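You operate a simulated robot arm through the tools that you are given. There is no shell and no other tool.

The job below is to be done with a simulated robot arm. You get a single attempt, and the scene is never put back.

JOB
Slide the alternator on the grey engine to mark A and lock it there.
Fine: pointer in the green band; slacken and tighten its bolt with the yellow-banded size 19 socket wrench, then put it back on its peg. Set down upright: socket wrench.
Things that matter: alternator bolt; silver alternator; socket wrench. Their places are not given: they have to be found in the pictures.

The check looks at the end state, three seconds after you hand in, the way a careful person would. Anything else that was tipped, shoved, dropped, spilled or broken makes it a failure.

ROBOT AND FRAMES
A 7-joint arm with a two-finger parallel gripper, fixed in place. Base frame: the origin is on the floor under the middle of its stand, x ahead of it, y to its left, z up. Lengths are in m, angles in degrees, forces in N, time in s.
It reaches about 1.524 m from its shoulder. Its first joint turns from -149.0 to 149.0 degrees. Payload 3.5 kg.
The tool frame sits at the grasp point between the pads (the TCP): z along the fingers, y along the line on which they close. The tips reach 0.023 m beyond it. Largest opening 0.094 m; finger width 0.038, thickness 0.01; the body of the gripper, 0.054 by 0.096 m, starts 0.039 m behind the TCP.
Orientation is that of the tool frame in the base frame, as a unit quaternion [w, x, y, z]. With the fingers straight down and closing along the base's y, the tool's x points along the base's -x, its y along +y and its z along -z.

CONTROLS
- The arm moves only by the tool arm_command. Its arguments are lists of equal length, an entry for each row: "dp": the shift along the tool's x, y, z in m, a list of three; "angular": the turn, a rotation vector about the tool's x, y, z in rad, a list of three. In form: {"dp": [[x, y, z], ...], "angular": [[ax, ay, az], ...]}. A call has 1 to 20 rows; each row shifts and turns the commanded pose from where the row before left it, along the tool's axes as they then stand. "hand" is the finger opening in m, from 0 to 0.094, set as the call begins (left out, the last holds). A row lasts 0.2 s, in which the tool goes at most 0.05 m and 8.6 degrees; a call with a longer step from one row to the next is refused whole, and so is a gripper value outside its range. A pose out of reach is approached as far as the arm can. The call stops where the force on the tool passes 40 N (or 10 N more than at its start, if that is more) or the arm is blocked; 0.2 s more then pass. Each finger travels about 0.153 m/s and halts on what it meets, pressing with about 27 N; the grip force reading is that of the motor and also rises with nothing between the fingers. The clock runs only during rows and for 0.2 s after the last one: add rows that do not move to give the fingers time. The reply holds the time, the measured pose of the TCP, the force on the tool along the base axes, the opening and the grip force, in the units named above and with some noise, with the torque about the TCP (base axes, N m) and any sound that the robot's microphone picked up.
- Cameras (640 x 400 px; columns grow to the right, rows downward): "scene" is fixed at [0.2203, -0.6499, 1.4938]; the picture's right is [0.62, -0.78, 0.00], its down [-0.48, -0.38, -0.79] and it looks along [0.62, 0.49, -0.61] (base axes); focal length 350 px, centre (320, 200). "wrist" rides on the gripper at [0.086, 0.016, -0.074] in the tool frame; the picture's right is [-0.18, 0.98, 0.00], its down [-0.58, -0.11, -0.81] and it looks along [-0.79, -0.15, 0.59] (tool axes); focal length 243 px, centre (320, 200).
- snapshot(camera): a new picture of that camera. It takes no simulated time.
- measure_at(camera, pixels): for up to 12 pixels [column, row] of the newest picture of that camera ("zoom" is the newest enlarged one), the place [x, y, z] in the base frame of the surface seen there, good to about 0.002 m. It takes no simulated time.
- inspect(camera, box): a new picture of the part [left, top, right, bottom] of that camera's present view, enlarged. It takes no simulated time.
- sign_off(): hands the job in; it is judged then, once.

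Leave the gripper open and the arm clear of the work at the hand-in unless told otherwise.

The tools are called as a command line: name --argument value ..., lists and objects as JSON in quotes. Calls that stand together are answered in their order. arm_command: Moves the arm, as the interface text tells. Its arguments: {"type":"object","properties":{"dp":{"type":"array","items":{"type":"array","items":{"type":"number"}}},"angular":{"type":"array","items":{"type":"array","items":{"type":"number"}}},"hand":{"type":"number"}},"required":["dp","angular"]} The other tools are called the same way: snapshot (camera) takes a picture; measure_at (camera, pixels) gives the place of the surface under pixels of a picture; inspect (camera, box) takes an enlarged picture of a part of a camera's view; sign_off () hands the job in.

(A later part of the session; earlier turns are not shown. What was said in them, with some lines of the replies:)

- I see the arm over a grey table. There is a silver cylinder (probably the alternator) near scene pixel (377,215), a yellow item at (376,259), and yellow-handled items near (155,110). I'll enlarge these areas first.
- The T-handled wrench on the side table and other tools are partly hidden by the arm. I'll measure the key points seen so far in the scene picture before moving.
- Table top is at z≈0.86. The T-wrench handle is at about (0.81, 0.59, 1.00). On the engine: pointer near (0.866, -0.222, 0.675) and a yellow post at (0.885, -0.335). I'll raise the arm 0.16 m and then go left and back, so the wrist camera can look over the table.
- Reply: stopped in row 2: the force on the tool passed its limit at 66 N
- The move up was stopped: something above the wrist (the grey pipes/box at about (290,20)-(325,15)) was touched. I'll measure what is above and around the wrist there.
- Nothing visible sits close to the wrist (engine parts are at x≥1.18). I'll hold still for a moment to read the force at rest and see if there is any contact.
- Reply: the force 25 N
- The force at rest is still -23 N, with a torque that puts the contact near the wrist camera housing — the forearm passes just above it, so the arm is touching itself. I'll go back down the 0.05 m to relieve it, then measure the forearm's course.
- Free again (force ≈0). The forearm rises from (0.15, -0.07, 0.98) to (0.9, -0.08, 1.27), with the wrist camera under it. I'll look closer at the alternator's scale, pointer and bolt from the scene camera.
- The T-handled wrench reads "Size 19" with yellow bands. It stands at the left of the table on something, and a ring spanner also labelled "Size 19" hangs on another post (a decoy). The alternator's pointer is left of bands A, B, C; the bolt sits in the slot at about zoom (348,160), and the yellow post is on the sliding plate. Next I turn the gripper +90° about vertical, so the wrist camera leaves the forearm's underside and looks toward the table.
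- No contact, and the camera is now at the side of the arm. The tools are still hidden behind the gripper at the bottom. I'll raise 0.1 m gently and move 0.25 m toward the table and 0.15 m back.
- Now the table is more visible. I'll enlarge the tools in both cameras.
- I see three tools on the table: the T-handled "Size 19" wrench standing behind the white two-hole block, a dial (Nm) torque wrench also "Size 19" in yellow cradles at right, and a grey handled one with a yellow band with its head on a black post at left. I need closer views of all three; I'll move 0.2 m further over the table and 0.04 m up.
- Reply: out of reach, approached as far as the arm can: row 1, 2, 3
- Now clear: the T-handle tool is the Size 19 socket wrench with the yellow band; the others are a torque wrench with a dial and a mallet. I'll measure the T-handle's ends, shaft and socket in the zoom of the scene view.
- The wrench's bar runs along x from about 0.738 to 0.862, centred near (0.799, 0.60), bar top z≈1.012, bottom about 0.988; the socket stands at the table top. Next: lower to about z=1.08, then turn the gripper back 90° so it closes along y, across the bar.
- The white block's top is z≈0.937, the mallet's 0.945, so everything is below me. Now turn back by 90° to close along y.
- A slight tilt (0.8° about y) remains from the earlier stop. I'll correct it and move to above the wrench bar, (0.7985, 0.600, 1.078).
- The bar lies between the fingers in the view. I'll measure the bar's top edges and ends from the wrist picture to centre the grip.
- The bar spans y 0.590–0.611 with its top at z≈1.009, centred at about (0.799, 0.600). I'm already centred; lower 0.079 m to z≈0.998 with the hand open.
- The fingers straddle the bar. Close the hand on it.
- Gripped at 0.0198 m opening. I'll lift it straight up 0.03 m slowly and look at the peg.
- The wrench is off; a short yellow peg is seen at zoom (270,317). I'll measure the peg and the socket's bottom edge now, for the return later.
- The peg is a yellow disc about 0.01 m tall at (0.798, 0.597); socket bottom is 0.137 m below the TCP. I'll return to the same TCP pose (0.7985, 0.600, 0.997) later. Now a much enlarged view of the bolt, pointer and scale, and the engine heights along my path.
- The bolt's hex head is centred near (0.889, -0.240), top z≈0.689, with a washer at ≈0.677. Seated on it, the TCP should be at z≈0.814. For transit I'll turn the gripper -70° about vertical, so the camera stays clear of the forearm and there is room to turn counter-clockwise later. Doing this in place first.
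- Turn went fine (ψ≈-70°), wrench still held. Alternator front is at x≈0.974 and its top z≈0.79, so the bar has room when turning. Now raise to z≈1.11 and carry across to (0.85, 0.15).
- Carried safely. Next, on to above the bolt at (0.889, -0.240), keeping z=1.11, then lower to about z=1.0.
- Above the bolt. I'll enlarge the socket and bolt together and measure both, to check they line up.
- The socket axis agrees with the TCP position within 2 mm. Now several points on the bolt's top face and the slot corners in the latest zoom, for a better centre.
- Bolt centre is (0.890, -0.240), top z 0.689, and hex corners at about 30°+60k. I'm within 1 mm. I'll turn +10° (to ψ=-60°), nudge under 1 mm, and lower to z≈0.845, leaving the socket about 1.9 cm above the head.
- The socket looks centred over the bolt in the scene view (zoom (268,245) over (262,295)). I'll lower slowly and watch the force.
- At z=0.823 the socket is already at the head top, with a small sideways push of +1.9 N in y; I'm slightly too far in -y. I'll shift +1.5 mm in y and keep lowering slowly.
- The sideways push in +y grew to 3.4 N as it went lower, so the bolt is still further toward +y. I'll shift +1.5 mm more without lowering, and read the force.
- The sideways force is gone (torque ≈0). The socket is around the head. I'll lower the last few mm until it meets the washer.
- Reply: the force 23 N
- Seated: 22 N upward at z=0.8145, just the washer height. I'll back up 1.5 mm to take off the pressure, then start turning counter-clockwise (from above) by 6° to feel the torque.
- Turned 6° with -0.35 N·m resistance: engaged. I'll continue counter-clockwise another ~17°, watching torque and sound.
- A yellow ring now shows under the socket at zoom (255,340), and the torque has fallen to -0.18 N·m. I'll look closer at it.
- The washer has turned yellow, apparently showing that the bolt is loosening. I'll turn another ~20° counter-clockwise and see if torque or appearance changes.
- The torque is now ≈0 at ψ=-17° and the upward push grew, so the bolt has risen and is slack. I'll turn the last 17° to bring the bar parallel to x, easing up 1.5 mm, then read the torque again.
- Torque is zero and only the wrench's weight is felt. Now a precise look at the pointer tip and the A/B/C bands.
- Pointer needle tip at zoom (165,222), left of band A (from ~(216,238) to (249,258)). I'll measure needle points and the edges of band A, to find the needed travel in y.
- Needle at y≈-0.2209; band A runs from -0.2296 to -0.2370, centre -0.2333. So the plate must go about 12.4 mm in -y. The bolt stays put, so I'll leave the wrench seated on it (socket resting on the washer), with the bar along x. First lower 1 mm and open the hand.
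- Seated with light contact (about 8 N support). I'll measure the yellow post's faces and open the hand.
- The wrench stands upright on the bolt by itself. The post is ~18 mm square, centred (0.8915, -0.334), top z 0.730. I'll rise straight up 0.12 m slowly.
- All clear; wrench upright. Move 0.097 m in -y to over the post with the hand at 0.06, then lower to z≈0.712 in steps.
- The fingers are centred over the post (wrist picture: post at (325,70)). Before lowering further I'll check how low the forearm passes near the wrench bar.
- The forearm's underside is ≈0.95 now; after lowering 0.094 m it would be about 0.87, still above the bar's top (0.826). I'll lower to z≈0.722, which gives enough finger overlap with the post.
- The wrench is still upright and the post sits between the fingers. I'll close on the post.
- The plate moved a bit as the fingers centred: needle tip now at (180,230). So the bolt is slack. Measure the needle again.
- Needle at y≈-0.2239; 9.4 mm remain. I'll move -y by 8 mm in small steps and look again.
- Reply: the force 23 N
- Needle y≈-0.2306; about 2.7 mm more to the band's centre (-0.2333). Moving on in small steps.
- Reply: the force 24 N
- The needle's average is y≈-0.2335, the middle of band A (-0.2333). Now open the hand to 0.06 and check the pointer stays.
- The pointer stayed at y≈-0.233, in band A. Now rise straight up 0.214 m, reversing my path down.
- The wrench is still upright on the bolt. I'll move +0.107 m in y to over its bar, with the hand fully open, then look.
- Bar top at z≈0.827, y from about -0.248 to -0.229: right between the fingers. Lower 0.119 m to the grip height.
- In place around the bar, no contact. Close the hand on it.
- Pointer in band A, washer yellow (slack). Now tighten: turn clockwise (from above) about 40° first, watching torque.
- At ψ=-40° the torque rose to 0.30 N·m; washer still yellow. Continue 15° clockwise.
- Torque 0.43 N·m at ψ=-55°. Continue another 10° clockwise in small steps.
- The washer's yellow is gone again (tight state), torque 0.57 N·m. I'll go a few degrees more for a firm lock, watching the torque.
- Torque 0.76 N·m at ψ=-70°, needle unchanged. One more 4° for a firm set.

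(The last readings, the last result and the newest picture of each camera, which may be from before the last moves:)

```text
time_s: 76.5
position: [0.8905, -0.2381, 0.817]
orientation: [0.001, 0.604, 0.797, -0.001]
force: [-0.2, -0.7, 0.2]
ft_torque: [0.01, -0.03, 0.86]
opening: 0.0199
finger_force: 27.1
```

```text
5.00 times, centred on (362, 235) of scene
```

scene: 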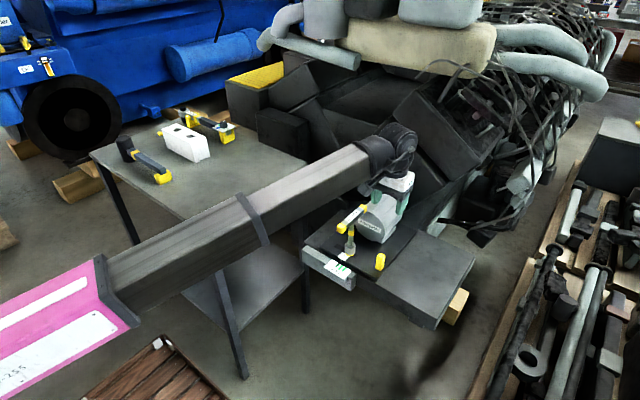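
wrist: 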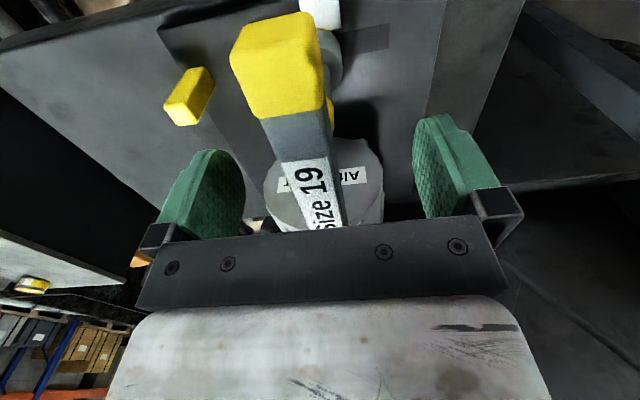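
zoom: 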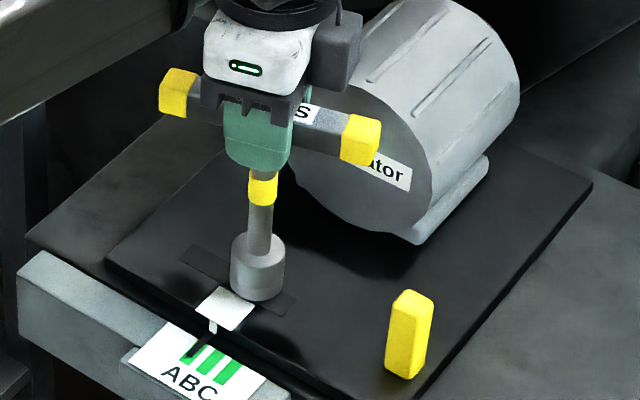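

Tight: 0.86 N·m, needle in band A. Now relax the torque by turning back a few degrees, watching it return to zero without loosening.

arm_command --dp '[[0, 0, 0], [0, 0, 0], [0, 0, 0]]' --angular '[[0, 0, -0.03], [0, 0, -0.03], [0, 0, 0]]'

inspect --camera "scene" --box '[325, 240, 370, 275]'

```text
time_s: 77.3
position: [0.89, -0.237, 0.8163]
orientation: [0.001, 0.58, 0.814, -0.001]
force: [0.4, 0.0, -0.3]
ft_torque: [-0.02, 0.01, -0.3]
opening: 0.02
finger_force: 26.7
```

```text
11.43 times, centred on (348, 258) of scene
```

zoom: 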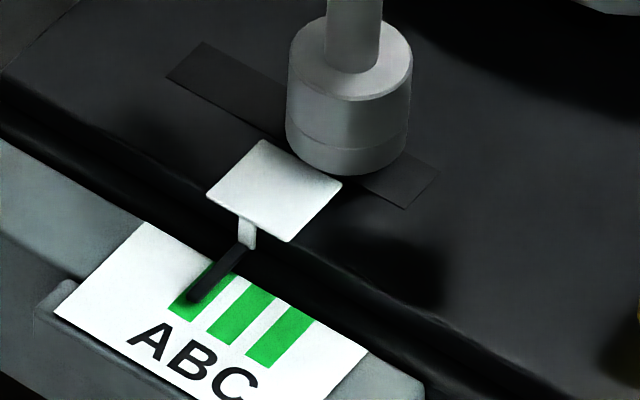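

Torque is now -0.3, slightly past neutral; turn back clockwise 0.9° to bring it to about zero, then check.

arm_command --dp '[[0, 0, 0], [0, 0, 0]]' --angular '[[0, 0, 0.016], [0, 0, 0]]'

```text
time_s: 77.9
position: [0.8888, -0.2392, 0.8166]
orientation: [0.002, 0.587, 0.81, -0.001]
force: [-0.3, 0.1, 0.7]
ft_torque: [-0.01, -0.01, 0.04]
opening: 0.0199
finger_force: 26.7
```

Torque ≈0. Lift straight off slowly: 3 mm steps to clear the head, then higher to z≈0.90.

arm_command --dp '[[0, 0, -0.002], [0, 0, -0.003], [0, 0, -0.003], [0, 0, -0.003], [0, 0, -0.004], [0, 0, -0.005], [0, 0, -0.01], [0, 0, -0.015], [0, 0, -0.02], [0, 0, -0.02], [0, 0, 0]]' --angular '[[0, 0, 0], [0, 0, 0], [0, 0, 0], [0, 0, 0], [0, 0, 0], [0, 0, 0], [0, 0, 0], [0, 0, 0], [0, 0, 0], [0, 0, 0], [0, 0, 0]]'

inspect --camera "scene" --box '[325, 235, 370, 275]'

snapshot --camera "scene"

```text
time_s: 80.3
position: [0.8911, -0.2394, 0.8993]
orientation: [0.002, 0.587, 0.809, -0.001]
force: [0.2, 0.0, -3.7]
ft_torque: [0.02, 0.03, -0.01]
opening: 0.02
finger_force: 26.6
```

```text
10.00 times, centred on (348, 255) of scene
```

zoom: 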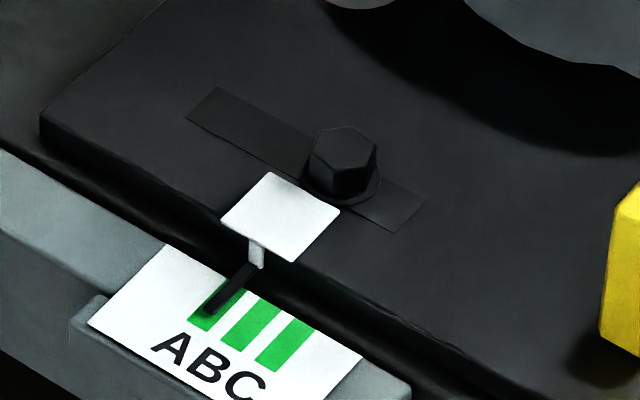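

```text
taken
```

scene: 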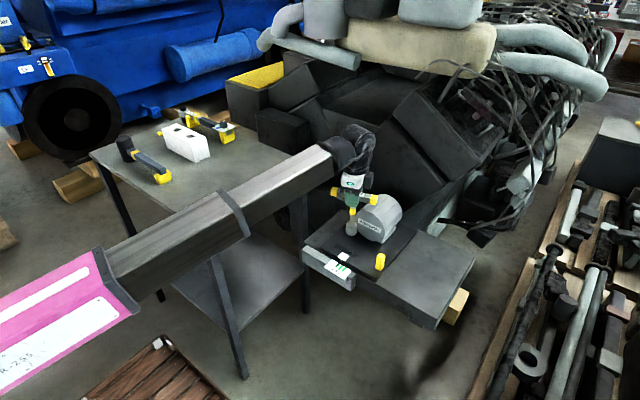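

The bolt shows dark (locked) and the needle is in band A. Now bring the wrench back: raise to z≈1.11 first.

arm_command --dp '[[0, 0, -0.0192], [0, 0, -0.0192], [0, 0, -0.0192], [0, 0, -0.0192], [0, 0, -0.0192], [0, 0, -0.0192], [0, 0, -0.0192], [0, 0, -0.0192], [0, 0, -0.0192], [0, 0, -0.0192], [0, 0, -0.0192], [0, 0, 0]]' --angular '[[0, 0, 0], [0, 0, 0], [0, 0, 0], [0, 0, 0], [0, 0, 0], [0, 0, 0], [0, 0, 0], [0, 0, 0], [0, 0, 0], [0, 0, 0], [0, 0, 0], [0, 0, 0]]'

arm_command --dp '[[0.02746, 0.00589, 0], [0.02746, 0.00589, 0], [0.02746, 0.00589, 0], [0.02746, 0.00589, 0], [0.02746, 0.00589, 0], [0.02746, 0.00589, 0], [0.02746, 0.00589, 0], [0.02746, 0.00589, 0], [0.02746, 0.00589, 0], [0.02746, 0.00589, 0], [0.02746, 0.00589, 0], [0.02746, 0.00589, 0], [0.02746, 0.00589, 0], [0.02746, 0.00589, 0], [0, 0, 0]]' --angular '[[0, 0, 0], [0, 0, 0], [0, 0, 0], [0, 0, 0], [0, 0, 0], [0, 0, 0], [0, 0, 0], [0, 0, 0], [0, 0, 0], [0, 0, 0], [0, 0, 0], [0, 0, 0], [0, 0, 0], [0, 0, 0], [0, 0, 0]]'

```text
time_s: 82.9
position: [0.8913, -0.2393, 1.1124]
orientation: [0.001, 0.587, 0.809, -0.001]
force: [0.3, -0.2, -3.0]
ft_torque: [-0.02, 0.0, -0.03]
opening: 0.0201
finger_force: 27.1
```

```text
time_s: 86.1
position: [0.8481, 0.1526, 1.1101]
orientation: [0.002, 0.587, 0.809, -0.001]
force: [0.1, -0.5, -3.7]
ft_torque: [0.01, -0.02, -0.01]
opening: 0.0198
finger_force: 27.1
```

At (0.848, 0.153, 1.110) as planned. Now the second leg over the table to above the peg at (0.7985, 0.600).

arm_command --dp '[[0.02761, 0.00564, 0], [0.02761, 0.00564, 0], [0.02761, 0.00564, 0], [0.02761, 0.00564, 0], [0.02761, 0.00564, 0], [0.02761, 0.00564, 0], [0.02761, 0.00564, 0], [0.02761, 0.00564, 0], [0.02761, 0.00564, 0], [0.02761, 0.00564, 0], [0.02761, 0.00564, 0], [0.02761, 0.00564, 0], [0.02761, 0.00564, 0], [0.02761, 0.00564, 0], [0.02761, 0.00564, 0], [0.02761, 0.00564, 0], [0, 0, 0]]' --angular '[[0, 0, 0], [0, 0, 0], [0, 0, 0], [0, 0, 0], [0, 0, 0], [0, 0, 0], [0, 0, 0], [0, 0, 0], [0, 0, 0], [0, 0, 0], [0, 0, 0], [0, 0, 0], [0, 0, 0], [0, 0, 0], [0, 0, 0], [0, 0, 0], [0, 0, 0]]'

snapshot --camera "scene"

```text
time_s: 89.7
position: [0.795, 0.6019, 1.1086]
orientation: [0.001, 0.587, 0.81, -0.001]
force: [-0.3, -1.0, -3.8]
ft_torque: [-0.01, -0.04, 0.01]
opening: 0.0201
finger_force: 27.2
```

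```text
taken
```

scene: 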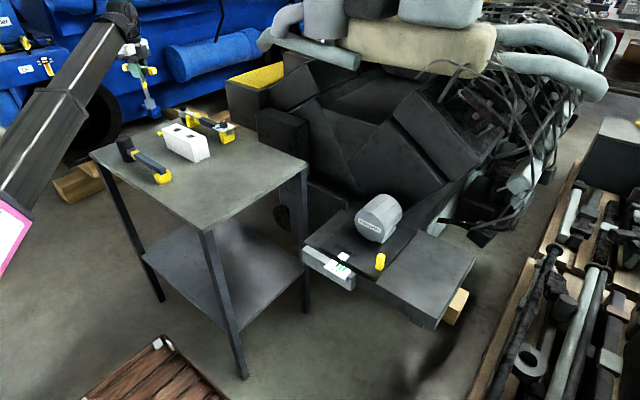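

Over the peg area. Lower 0.05 m and turn the wrench back to its original heading (ψ=0), then I'll measure socket versus peg.

arm_command --dp '[[0, 0, 0.0125], [0, 0, 0.0125], [0, 0, 0.0125], [0, 0, 0.0125], [0, 0, 0], [0, 0, 0], [0, 0, 0], [0, 0, 0], [0, 0, 0], [0, 0, 0], [0, 0, 0], [0, 0, 0], [0, 0, 0], [0, 0, 0], [0, 0, 0], [0, 0, 0], [0, 0, 0], [0, 0, 0]]' --angular '[[0, 0, 0], [0, 0, 0], [0, 0, 0], [0, 0, 0], [0, 0, -0.1046], [0, 0, -0.1046], [0, 0, -0.1046], [0, 0, -0.1046], [0, 0, -0.1046], [0, 0, -0.1046], [0, 0, -0.1046], [0, 0, -0.1046], [0, 0, -0.1046], [0, 0, -0.1046], [0, 0, -0.1046], [0, 0, -0.1046], [0, 0, 0], [0, 0, 0]]'

arm_command --dp '[[0, 0, 0]]' --angular '[[0, 0, 0]]'

arm_command --dp '[[0, 0, 0]]' --angular '[[0, 0, 0]]'

inspect --camera "scene" --box '[120, 70, 220, 150]'

```text
time_s: 93.5
position: [0.7957, 0.6015, 1.0589]
orientation: [0.0, -0.001, 1.0, -0.001]
force: [0.0, 0.0, -3.1]
ft_torque: [0.04, 0.0, 0.01]
opening: 0.0199
finger_force: 27.5
```

```text
time_s: 93.9
position: [0.7978, 0.6012, 1.0591]
orientation: [0.0, 0.0, 1.0, -0.002]
force: [-0.7, -0.2, -3.7]
ft_torque: [0.0, -0.02, -0.01]
opening: 0.0201
finger_force: 27.3
```

```text
time_s: 94.3
position: [0.7969, 0.6013, 1.0582]
orientation: [0.001, 0.0, 1.0, -0.001]
force: [0.1, -0.7, -2.3]
ft_torque: [0.0, 0.01, 0.0]
opening: 0.0199
finger_force: 27.2
```

```text
5.00 times, centred on (170, 110) of scene
```

zoom: 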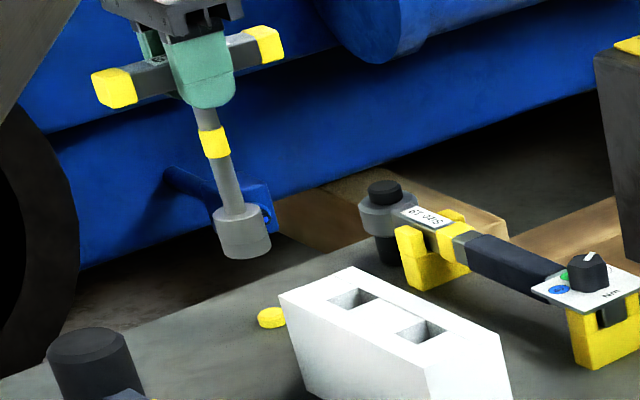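

Compared with the picture right after picking up (socket at x≈245, now ≈242) and the position readings, I'm about 1.5 mm off in -x and +y. Correct by (+1.5, -1.5) mm and compare again.

arm_command --dp '[[-0.0015, -0.0015, 0], [0, 0, 0]]' --angular '[[0, 0, 0], [0, 0, 0]]'

arm_command --dp '[[0, 0, 0]]' --angular '[[0, 0, 0]]'

inspect --camera "scene" --box '[120, 70, 220, 150]'

measure_at --camera "zoom" --pixels '[[270, 312], [264, 318], [278, 318], [246, 257], [270, 240], [218, 222], [268, 222], [244, 235], [105, 82], [268, 37], [219, 235], [222, 170]]'

```text
time_s: 94.9
position: [0.7991, 0.6002, 1.0593]
orientation: [0.0, 0.0, 1.0, -0.001]
force: [-0.1, 0.1, -2.7]
ft_torque: [0.01, -0.02, 0.01]
opening: 0.02
finger_force: 26.9
```

```text
time_s: 95.3
position: [0.7987, 0.6002, 1.0594]
orientation: [-0.001, 0.0, 1.0, -0.001]
force: [-0.2, -0.7, -3.8]
ft_torque: [0.02, 0.01, 0.01]
opening: 0.0202
finger_force: 27.2
```

```text
5.00 times, centred on (170, 110) of scene
```

zoom: 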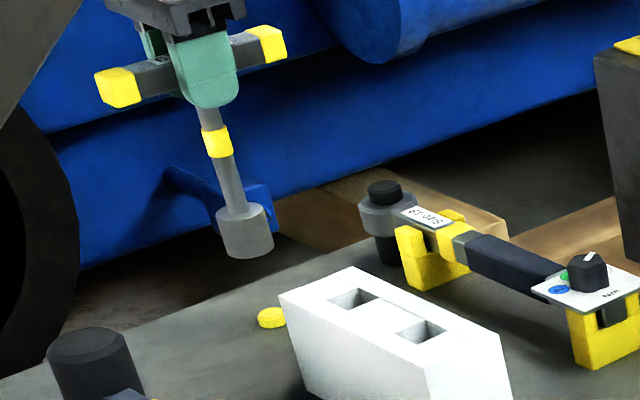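

```text
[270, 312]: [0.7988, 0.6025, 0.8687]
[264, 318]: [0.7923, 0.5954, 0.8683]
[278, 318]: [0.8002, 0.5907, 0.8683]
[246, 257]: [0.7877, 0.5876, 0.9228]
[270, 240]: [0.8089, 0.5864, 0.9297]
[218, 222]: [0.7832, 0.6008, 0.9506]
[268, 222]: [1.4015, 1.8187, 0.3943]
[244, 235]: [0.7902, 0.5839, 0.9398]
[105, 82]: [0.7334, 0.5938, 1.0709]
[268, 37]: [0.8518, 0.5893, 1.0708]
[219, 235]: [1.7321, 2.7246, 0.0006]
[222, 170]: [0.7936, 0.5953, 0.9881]
```

Position (0.799, 0.600) and the picture now match the pick-up view. Lower to z≈1.014 (socket bottom just above the peg), then continue in 2 mm steps.

arm_command --dp '[[0, 0, 0.01], [0, 0, 0.01], [0, 0, 0.01], [0, 0, 0.01], [0, 0, 0.005], [0, 0, 0.002], [0, 0, 0.002], [0, 0, 0.002], [0, 0, 0]]' --angular '[[0, 0, 0], [0, 0, 0], [0, 0, 0], [0, 0, 0], [0, 0, 0], [0, 0, 0], [0, 0, 0], [0, 0, 0], [0, 0, 0]]'

inspect --camera "scene" --box '[140, 100, 200, 145]'

```text
time_s: 97.3
position: [0.7975, 0.5997, 1.0074]
orientation: [0.0, 0.0, 1.0, -0.001]
force: [0.8, 0.4, -3.8]
ft_torque: [0.01, -0.02, 0.01]
opening: 0.0198
finger_force: 26.3
```

```text
8.89 times, centred on (170, 122) of scene
```

zoom: 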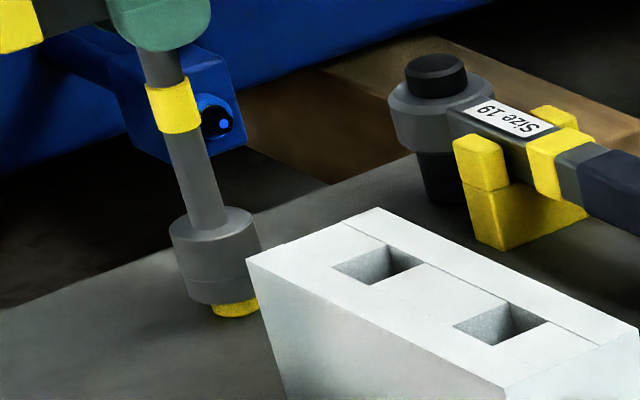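

The socket bottom is level with the peg's top (z≈0.870) and looks lined up. Continue down in 2 mm steps to z≈0.998, watching the force.

arm_command --dp '[[0, 0, 0.002], [0, 0, 0.002], [0, 0, 0.002], [0, 0, 0]]' --angular '[[0, 0, 0], [0, 0, 0], [0, 0, 0], [0, 0, 0]]'

inspect --camera "scene" --box '[140, 100, 200, 145]'

```text
time_s: 98.3
position: [0.7988, 0.6004, 1.0028]
orientation: [-0.001, 0.0, 1.0, -0.002]
force: [0.1, 0.5, -2.7]
ft_torque: [0.03, 0.05, 0.03]
opening: 0.0198
finger_force: 26.8
```

```text
8.89 times, centred on (170, 122) of scene
```

zoom: 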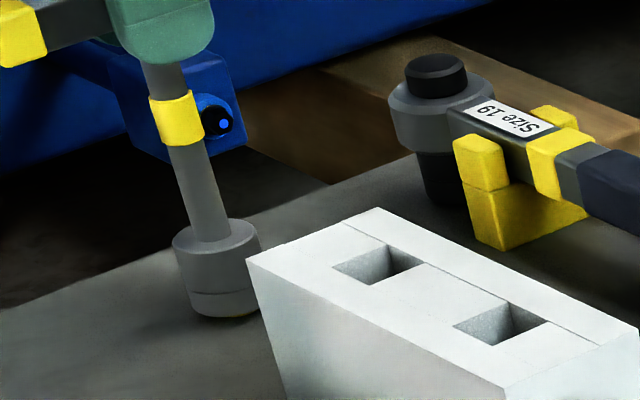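

No contact force; the socket is over the peg. Lower the last ~6 mm.

arm_command --dp '[[0, 0, 0.0015], [0, 0, 0.0015], [0, 0, 0.0015], [0, 0, 0.001], [0, 0, 0]]' --angular '[[0, 0, 0], [0, 0, 0], [0, 0, 0], [0, 0, 0], [0, 0, 0]]'

inspect --camera "scene" --box '[140, 100, 200, 145]'

```text
time_s: 99.5
position: [0.7984, 0.5998, 0.9981]
orientation: [0.001, 0.0, 1.0, -0.002]
force: [1.5, 0.7, 13.2]
ft_torque: [0.26, 0.04, 0.01]
opening: 0.0199
finger_force: 26.9
```

```text
8.89 times, centred on (170, 122) of scene
```

zoom: 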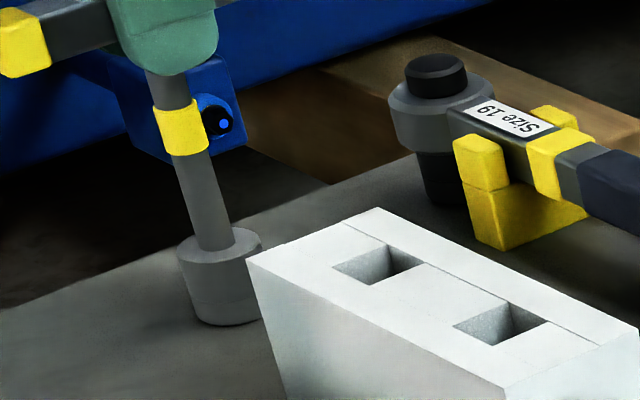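

Seated on the table top: 13 N support at z=0.998, the same height as at pick-up. Open the hand.

arm_command --dp '[[0, 0, -0.0005], [0, 0, 0], [0, 0, 0], [0, 0, 0], [0, 0, 0], [0, 0, 0]]' --angular '[[0, 0, 0], [0, 0, 0], [0, 0, 0], [0, 0, 0], [0, 0, 0], [0, 0, 0]]' --hand 0.094

inspect --camera "scene" --box '[120, 70, 220, 150]'

```text
time_s: 100.9
position: [0.7974, 0.6011, 0.9964]
orientation: [0.0, 0.0, 1.0, -0.002]
force: [0.2, 0.0, -0.6]
ft_torque: [-0.01, 0.01, 0.03]
opening: 0.0942
finger_force: 0.1
```

```text
5.00 times, centred on (170, 110) of scene
```

zoom: 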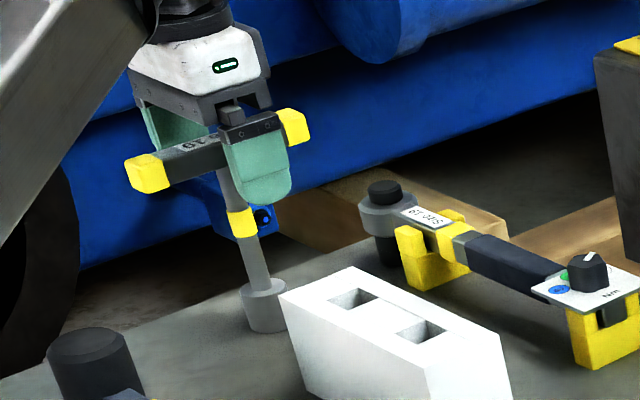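

The wrench stands upright on its peg with the hand open. Rise straight up 0.08 m slowly.

arm_command --dp '[[0, 0, -0.005], [0, 0, -0.01], [0, 0, -0.012], [0, 0, -0.013], [0, 0, -0.013], [0, 0, -0.013], [0, 0, -0.014], [0, 0, 0]]' --angular '[[0, 0, 0], [0, 0, 0], [0, 0, 0], [0, 0, 0], [0, 0, 0], [0, 0, 0], [0, 0, 0], [0, 0, 0]]'

snapshot --camera "scene"

inspect --camera "scene" --box '[120, 70, 220, 150]'

```text
time_s: 102.7
position: [0.797, 0.5991, 1.0781]
orientation: [0.0, 0.001, 1.0, -0.002]
force: [-0.4, 0.3, 0.2]
ft_torque: [-0.07, 0.02, 0.01]
opening: 0.094
finger_force: 0.0
```

```text
taken
```

scene: 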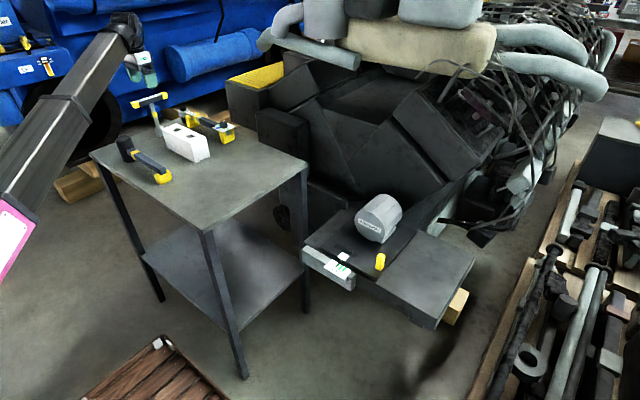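

```text
5.00 times, centred on (170, 110) of scene
```

zoom: 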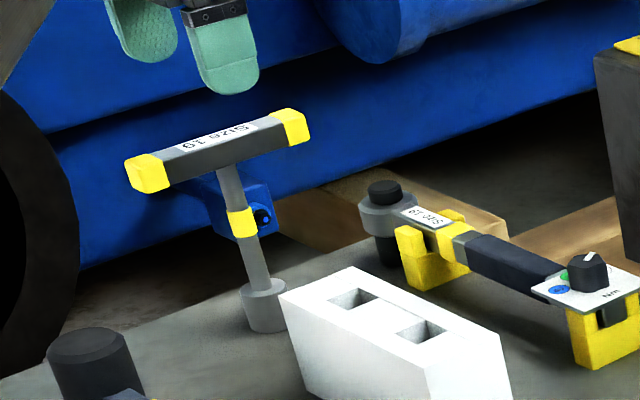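

The wrench stands upright at its old place, bar along x. Now retreat: move away from the table in an arc toward the start area, staying at z≈1.078 and above everything.

arm_command --dp '[[-0.0048, -0.0199, 0], [-0.0048, -0.0199, 0], [-0.0048, -0.0199, 0], [-0.0048, -0.0199, 0], [-0.0048, -0.0199, 0], [-0.0048, -0.0199, 0], [-0.0048, -0.0199, 0], [-0.0048, -0.0199, 0], [-0.0048, -0.0199, 0], [-0.0048, -0.0199, 0], [-0.0048, -0.0199, 0], [-0.006, -0.024, 0], [-0.006, -0.024, 0], [-0.006, -0.024, 0], [-0.006, -0.024, 0], [-0.006, -0.024, 0], [-0.006, -0.024, 0], [-0.006, -0.024, 0], [-0.006, -0.024, 0], [0, 0, 0]]' --angular '[[0, 0, 0], [0, 0, 0], [0, 0, 0], [0, 0, 0], [0, 0, 0], [0, 0, 0], [0, 0, 0], [0, 0, 0], [0, 0, 0], [0, 0, 0], [0, 0, 0], [0, 0, 0], [0, 0, 0], [0, 0, 0], [0, 0, 0], [0, 0, 0], [0, 0, 0], [0, 0, 0], [0, 0, 0], [0, 0, 0]]'

snapshot --camera "scene"

inspect --camera "scene" --box '[325, 240, 370, 275]'

measure_at --camera "zoom" --pixels '[[195, 296], [203, 287], [210, 280], [218, 272], [226, 264], [187, 290], [175, 308], [199, 292], [207, 284], [214, 276], [222, 268], [190, 300]]'

```text
time_s: 106.9
position: [0.8979, 0.1893, 1.0784]
orientation: [0.0, -0.001, 1.0, -0.002]
force: [-0.7, 0.3, 0.0]
ft_torque: [-0.06, 0.02, -0.03]
opening: 0.0941
finger_force: 0.1
```

```text
taken
```

scene: 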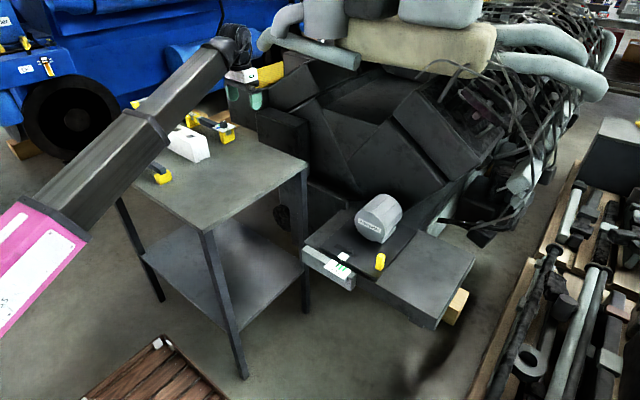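

```text
11.43 times, centred on (348, 258) of scene
```

zoom: 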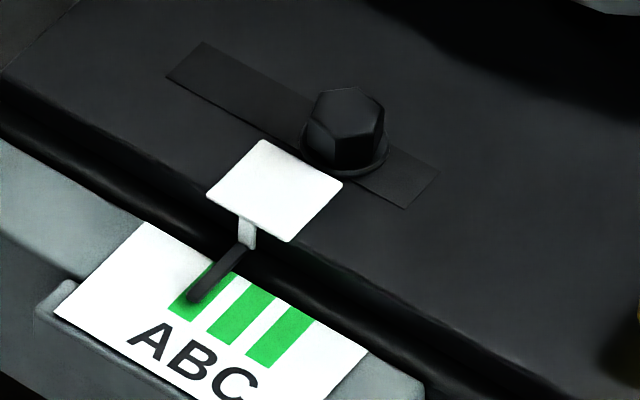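

```text
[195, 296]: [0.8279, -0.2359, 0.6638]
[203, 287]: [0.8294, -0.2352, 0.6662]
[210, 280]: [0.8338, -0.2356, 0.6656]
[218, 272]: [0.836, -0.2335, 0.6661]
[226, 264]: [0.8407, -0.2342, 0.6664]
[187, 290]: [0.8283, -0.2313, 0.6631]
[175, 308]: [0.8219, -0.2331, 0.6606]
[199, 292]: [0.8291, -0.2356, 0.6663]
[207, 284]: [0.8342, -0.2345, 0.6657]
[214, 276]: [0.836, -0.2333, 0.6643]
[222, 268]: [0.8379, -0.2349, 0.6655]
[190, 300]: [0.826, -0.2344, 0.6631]
```

Needle is at y≈-0.2345, inside band A (-0.2296…-0.2370), and the bolt is dark (locked). The arm still hides the wrench in this view; I'll move on to the starting place (0.913, -0.064, 1.078) for a last check.

arm_command --dp '[[-0.0014, -0.023, 0], [-0.0014, -0.023, 0], [-0.0014, -0.023, 0], [-0.0014, -0.023, 0], [-0.0014, -0.023, 0], [-0.0014, -0.023, 0], [-0.0014, -0.023, 0], [-0.0014, -0.023, 0], [-0.0014, -0.023, 0], [-0.0014, -0.023, 0], [-0.0014, -0.023, 0], [0, 0, 0]]' --angular '[[0, 0, 0], [0, 0, 0], [0, 0, 0], [0, 0, 0], [0, 0, 0], [0, 0, 0], [0, 0, 0], [0, 0, 0], [0, 0, 0], [0, 0, 0], [0, 0, 0], [0, 0, 0]]'

snapshot --camera "scene"

inspect --camera "scene" --box '[110, 80, 200, 140]'

inspect --camera "scene" --box '[325, 250, 360, 275]'

measure_at --camera "zoom" --pixels '[[222, 248], [230, 239], [240, 228], [250, 217], [260, 207], [235, 234], [245, 223], [255, 212], [217, 238], [203, 254], [250, 258], [236, 273]]'

```text
time_s: 109.5
position: [0.9154, -0.0636, 1.0797]
orientation: [0.0, -0.001, 1.0, -0.001]
force: [-0.1, -0.5, -0.3]
ft_torque: [-0.01, 0.03, -0.02]
opening: 0.0939
finger_force: 0.1
```

```text
taken
```

scene: 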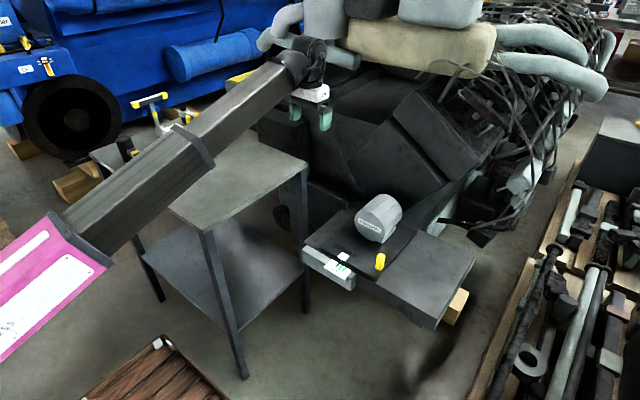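

```text
6.67 times, centred on (155, 110) of scene
```

zoom: 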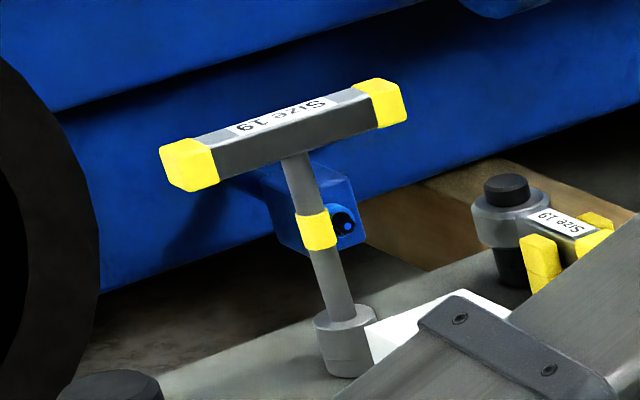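

```text
16.00 times, centred on (342, 262) of scene
```

zoom: 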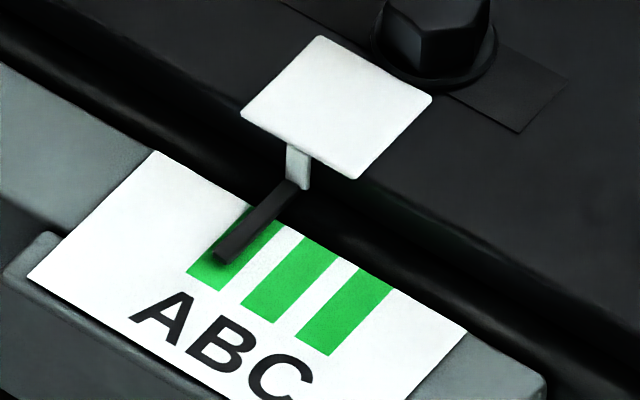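

```text
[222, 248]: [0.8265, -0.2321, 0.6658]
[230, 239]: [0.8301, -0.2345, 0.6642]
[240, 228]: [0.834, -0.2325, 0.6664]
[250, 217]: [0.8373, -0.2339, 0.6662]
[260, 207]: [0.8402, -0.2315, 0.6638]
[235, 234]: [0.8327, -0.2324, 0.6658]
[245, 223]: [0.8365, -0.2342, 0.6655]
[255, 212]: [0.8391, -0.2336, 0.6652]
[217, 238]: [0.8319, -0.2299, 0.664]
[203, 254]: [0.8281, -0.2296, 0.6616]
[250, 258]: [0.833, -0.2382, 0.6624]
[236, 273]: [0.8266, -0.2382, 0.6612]
```

The wrench stands upright on its peg exactly as at first, and the other tools are untouched. The needle is at y≈-0.233 in the middle of band A, and the bolt's washer is dark (locked, tightened to ~0.86 N·m). The hand is open and the arm is back at its starting place, clear of everything. Handing in.

sign_off

```text
The job is handed in.
```

The alternator is at mark A and its bolt is tightened again. I've handed the job in, but no verdict has come back yet.

- **Pointer:** the needle is at y ≈ -0.233 m. Band A runs from about -0.230 to -0.237 m, so it sits near the middle. It did not move when the bolt was tightened.
- **Bolt:** I slackened it with the T-handled size 19 socket wrench and tightened it to about 0.86 N·m. The washer turned yellow while the bolt was slack and is dark again now, as it was at the start. I took that to mean locked, and did not push the alternator afterwards to test it.
- **Wrench:** it stands upright on its peg, in the same place and heading as before. I left it standing on the bolt while I slid the alternator, and it stayed upright there.
- **Other objects:** the pictures show nothing else moved. Early on, a lift was stopped because the wrist camera touched the arm's own forearm. I backed off and it hit nothing else.

The gripper is open and the arm is back at its starting place.
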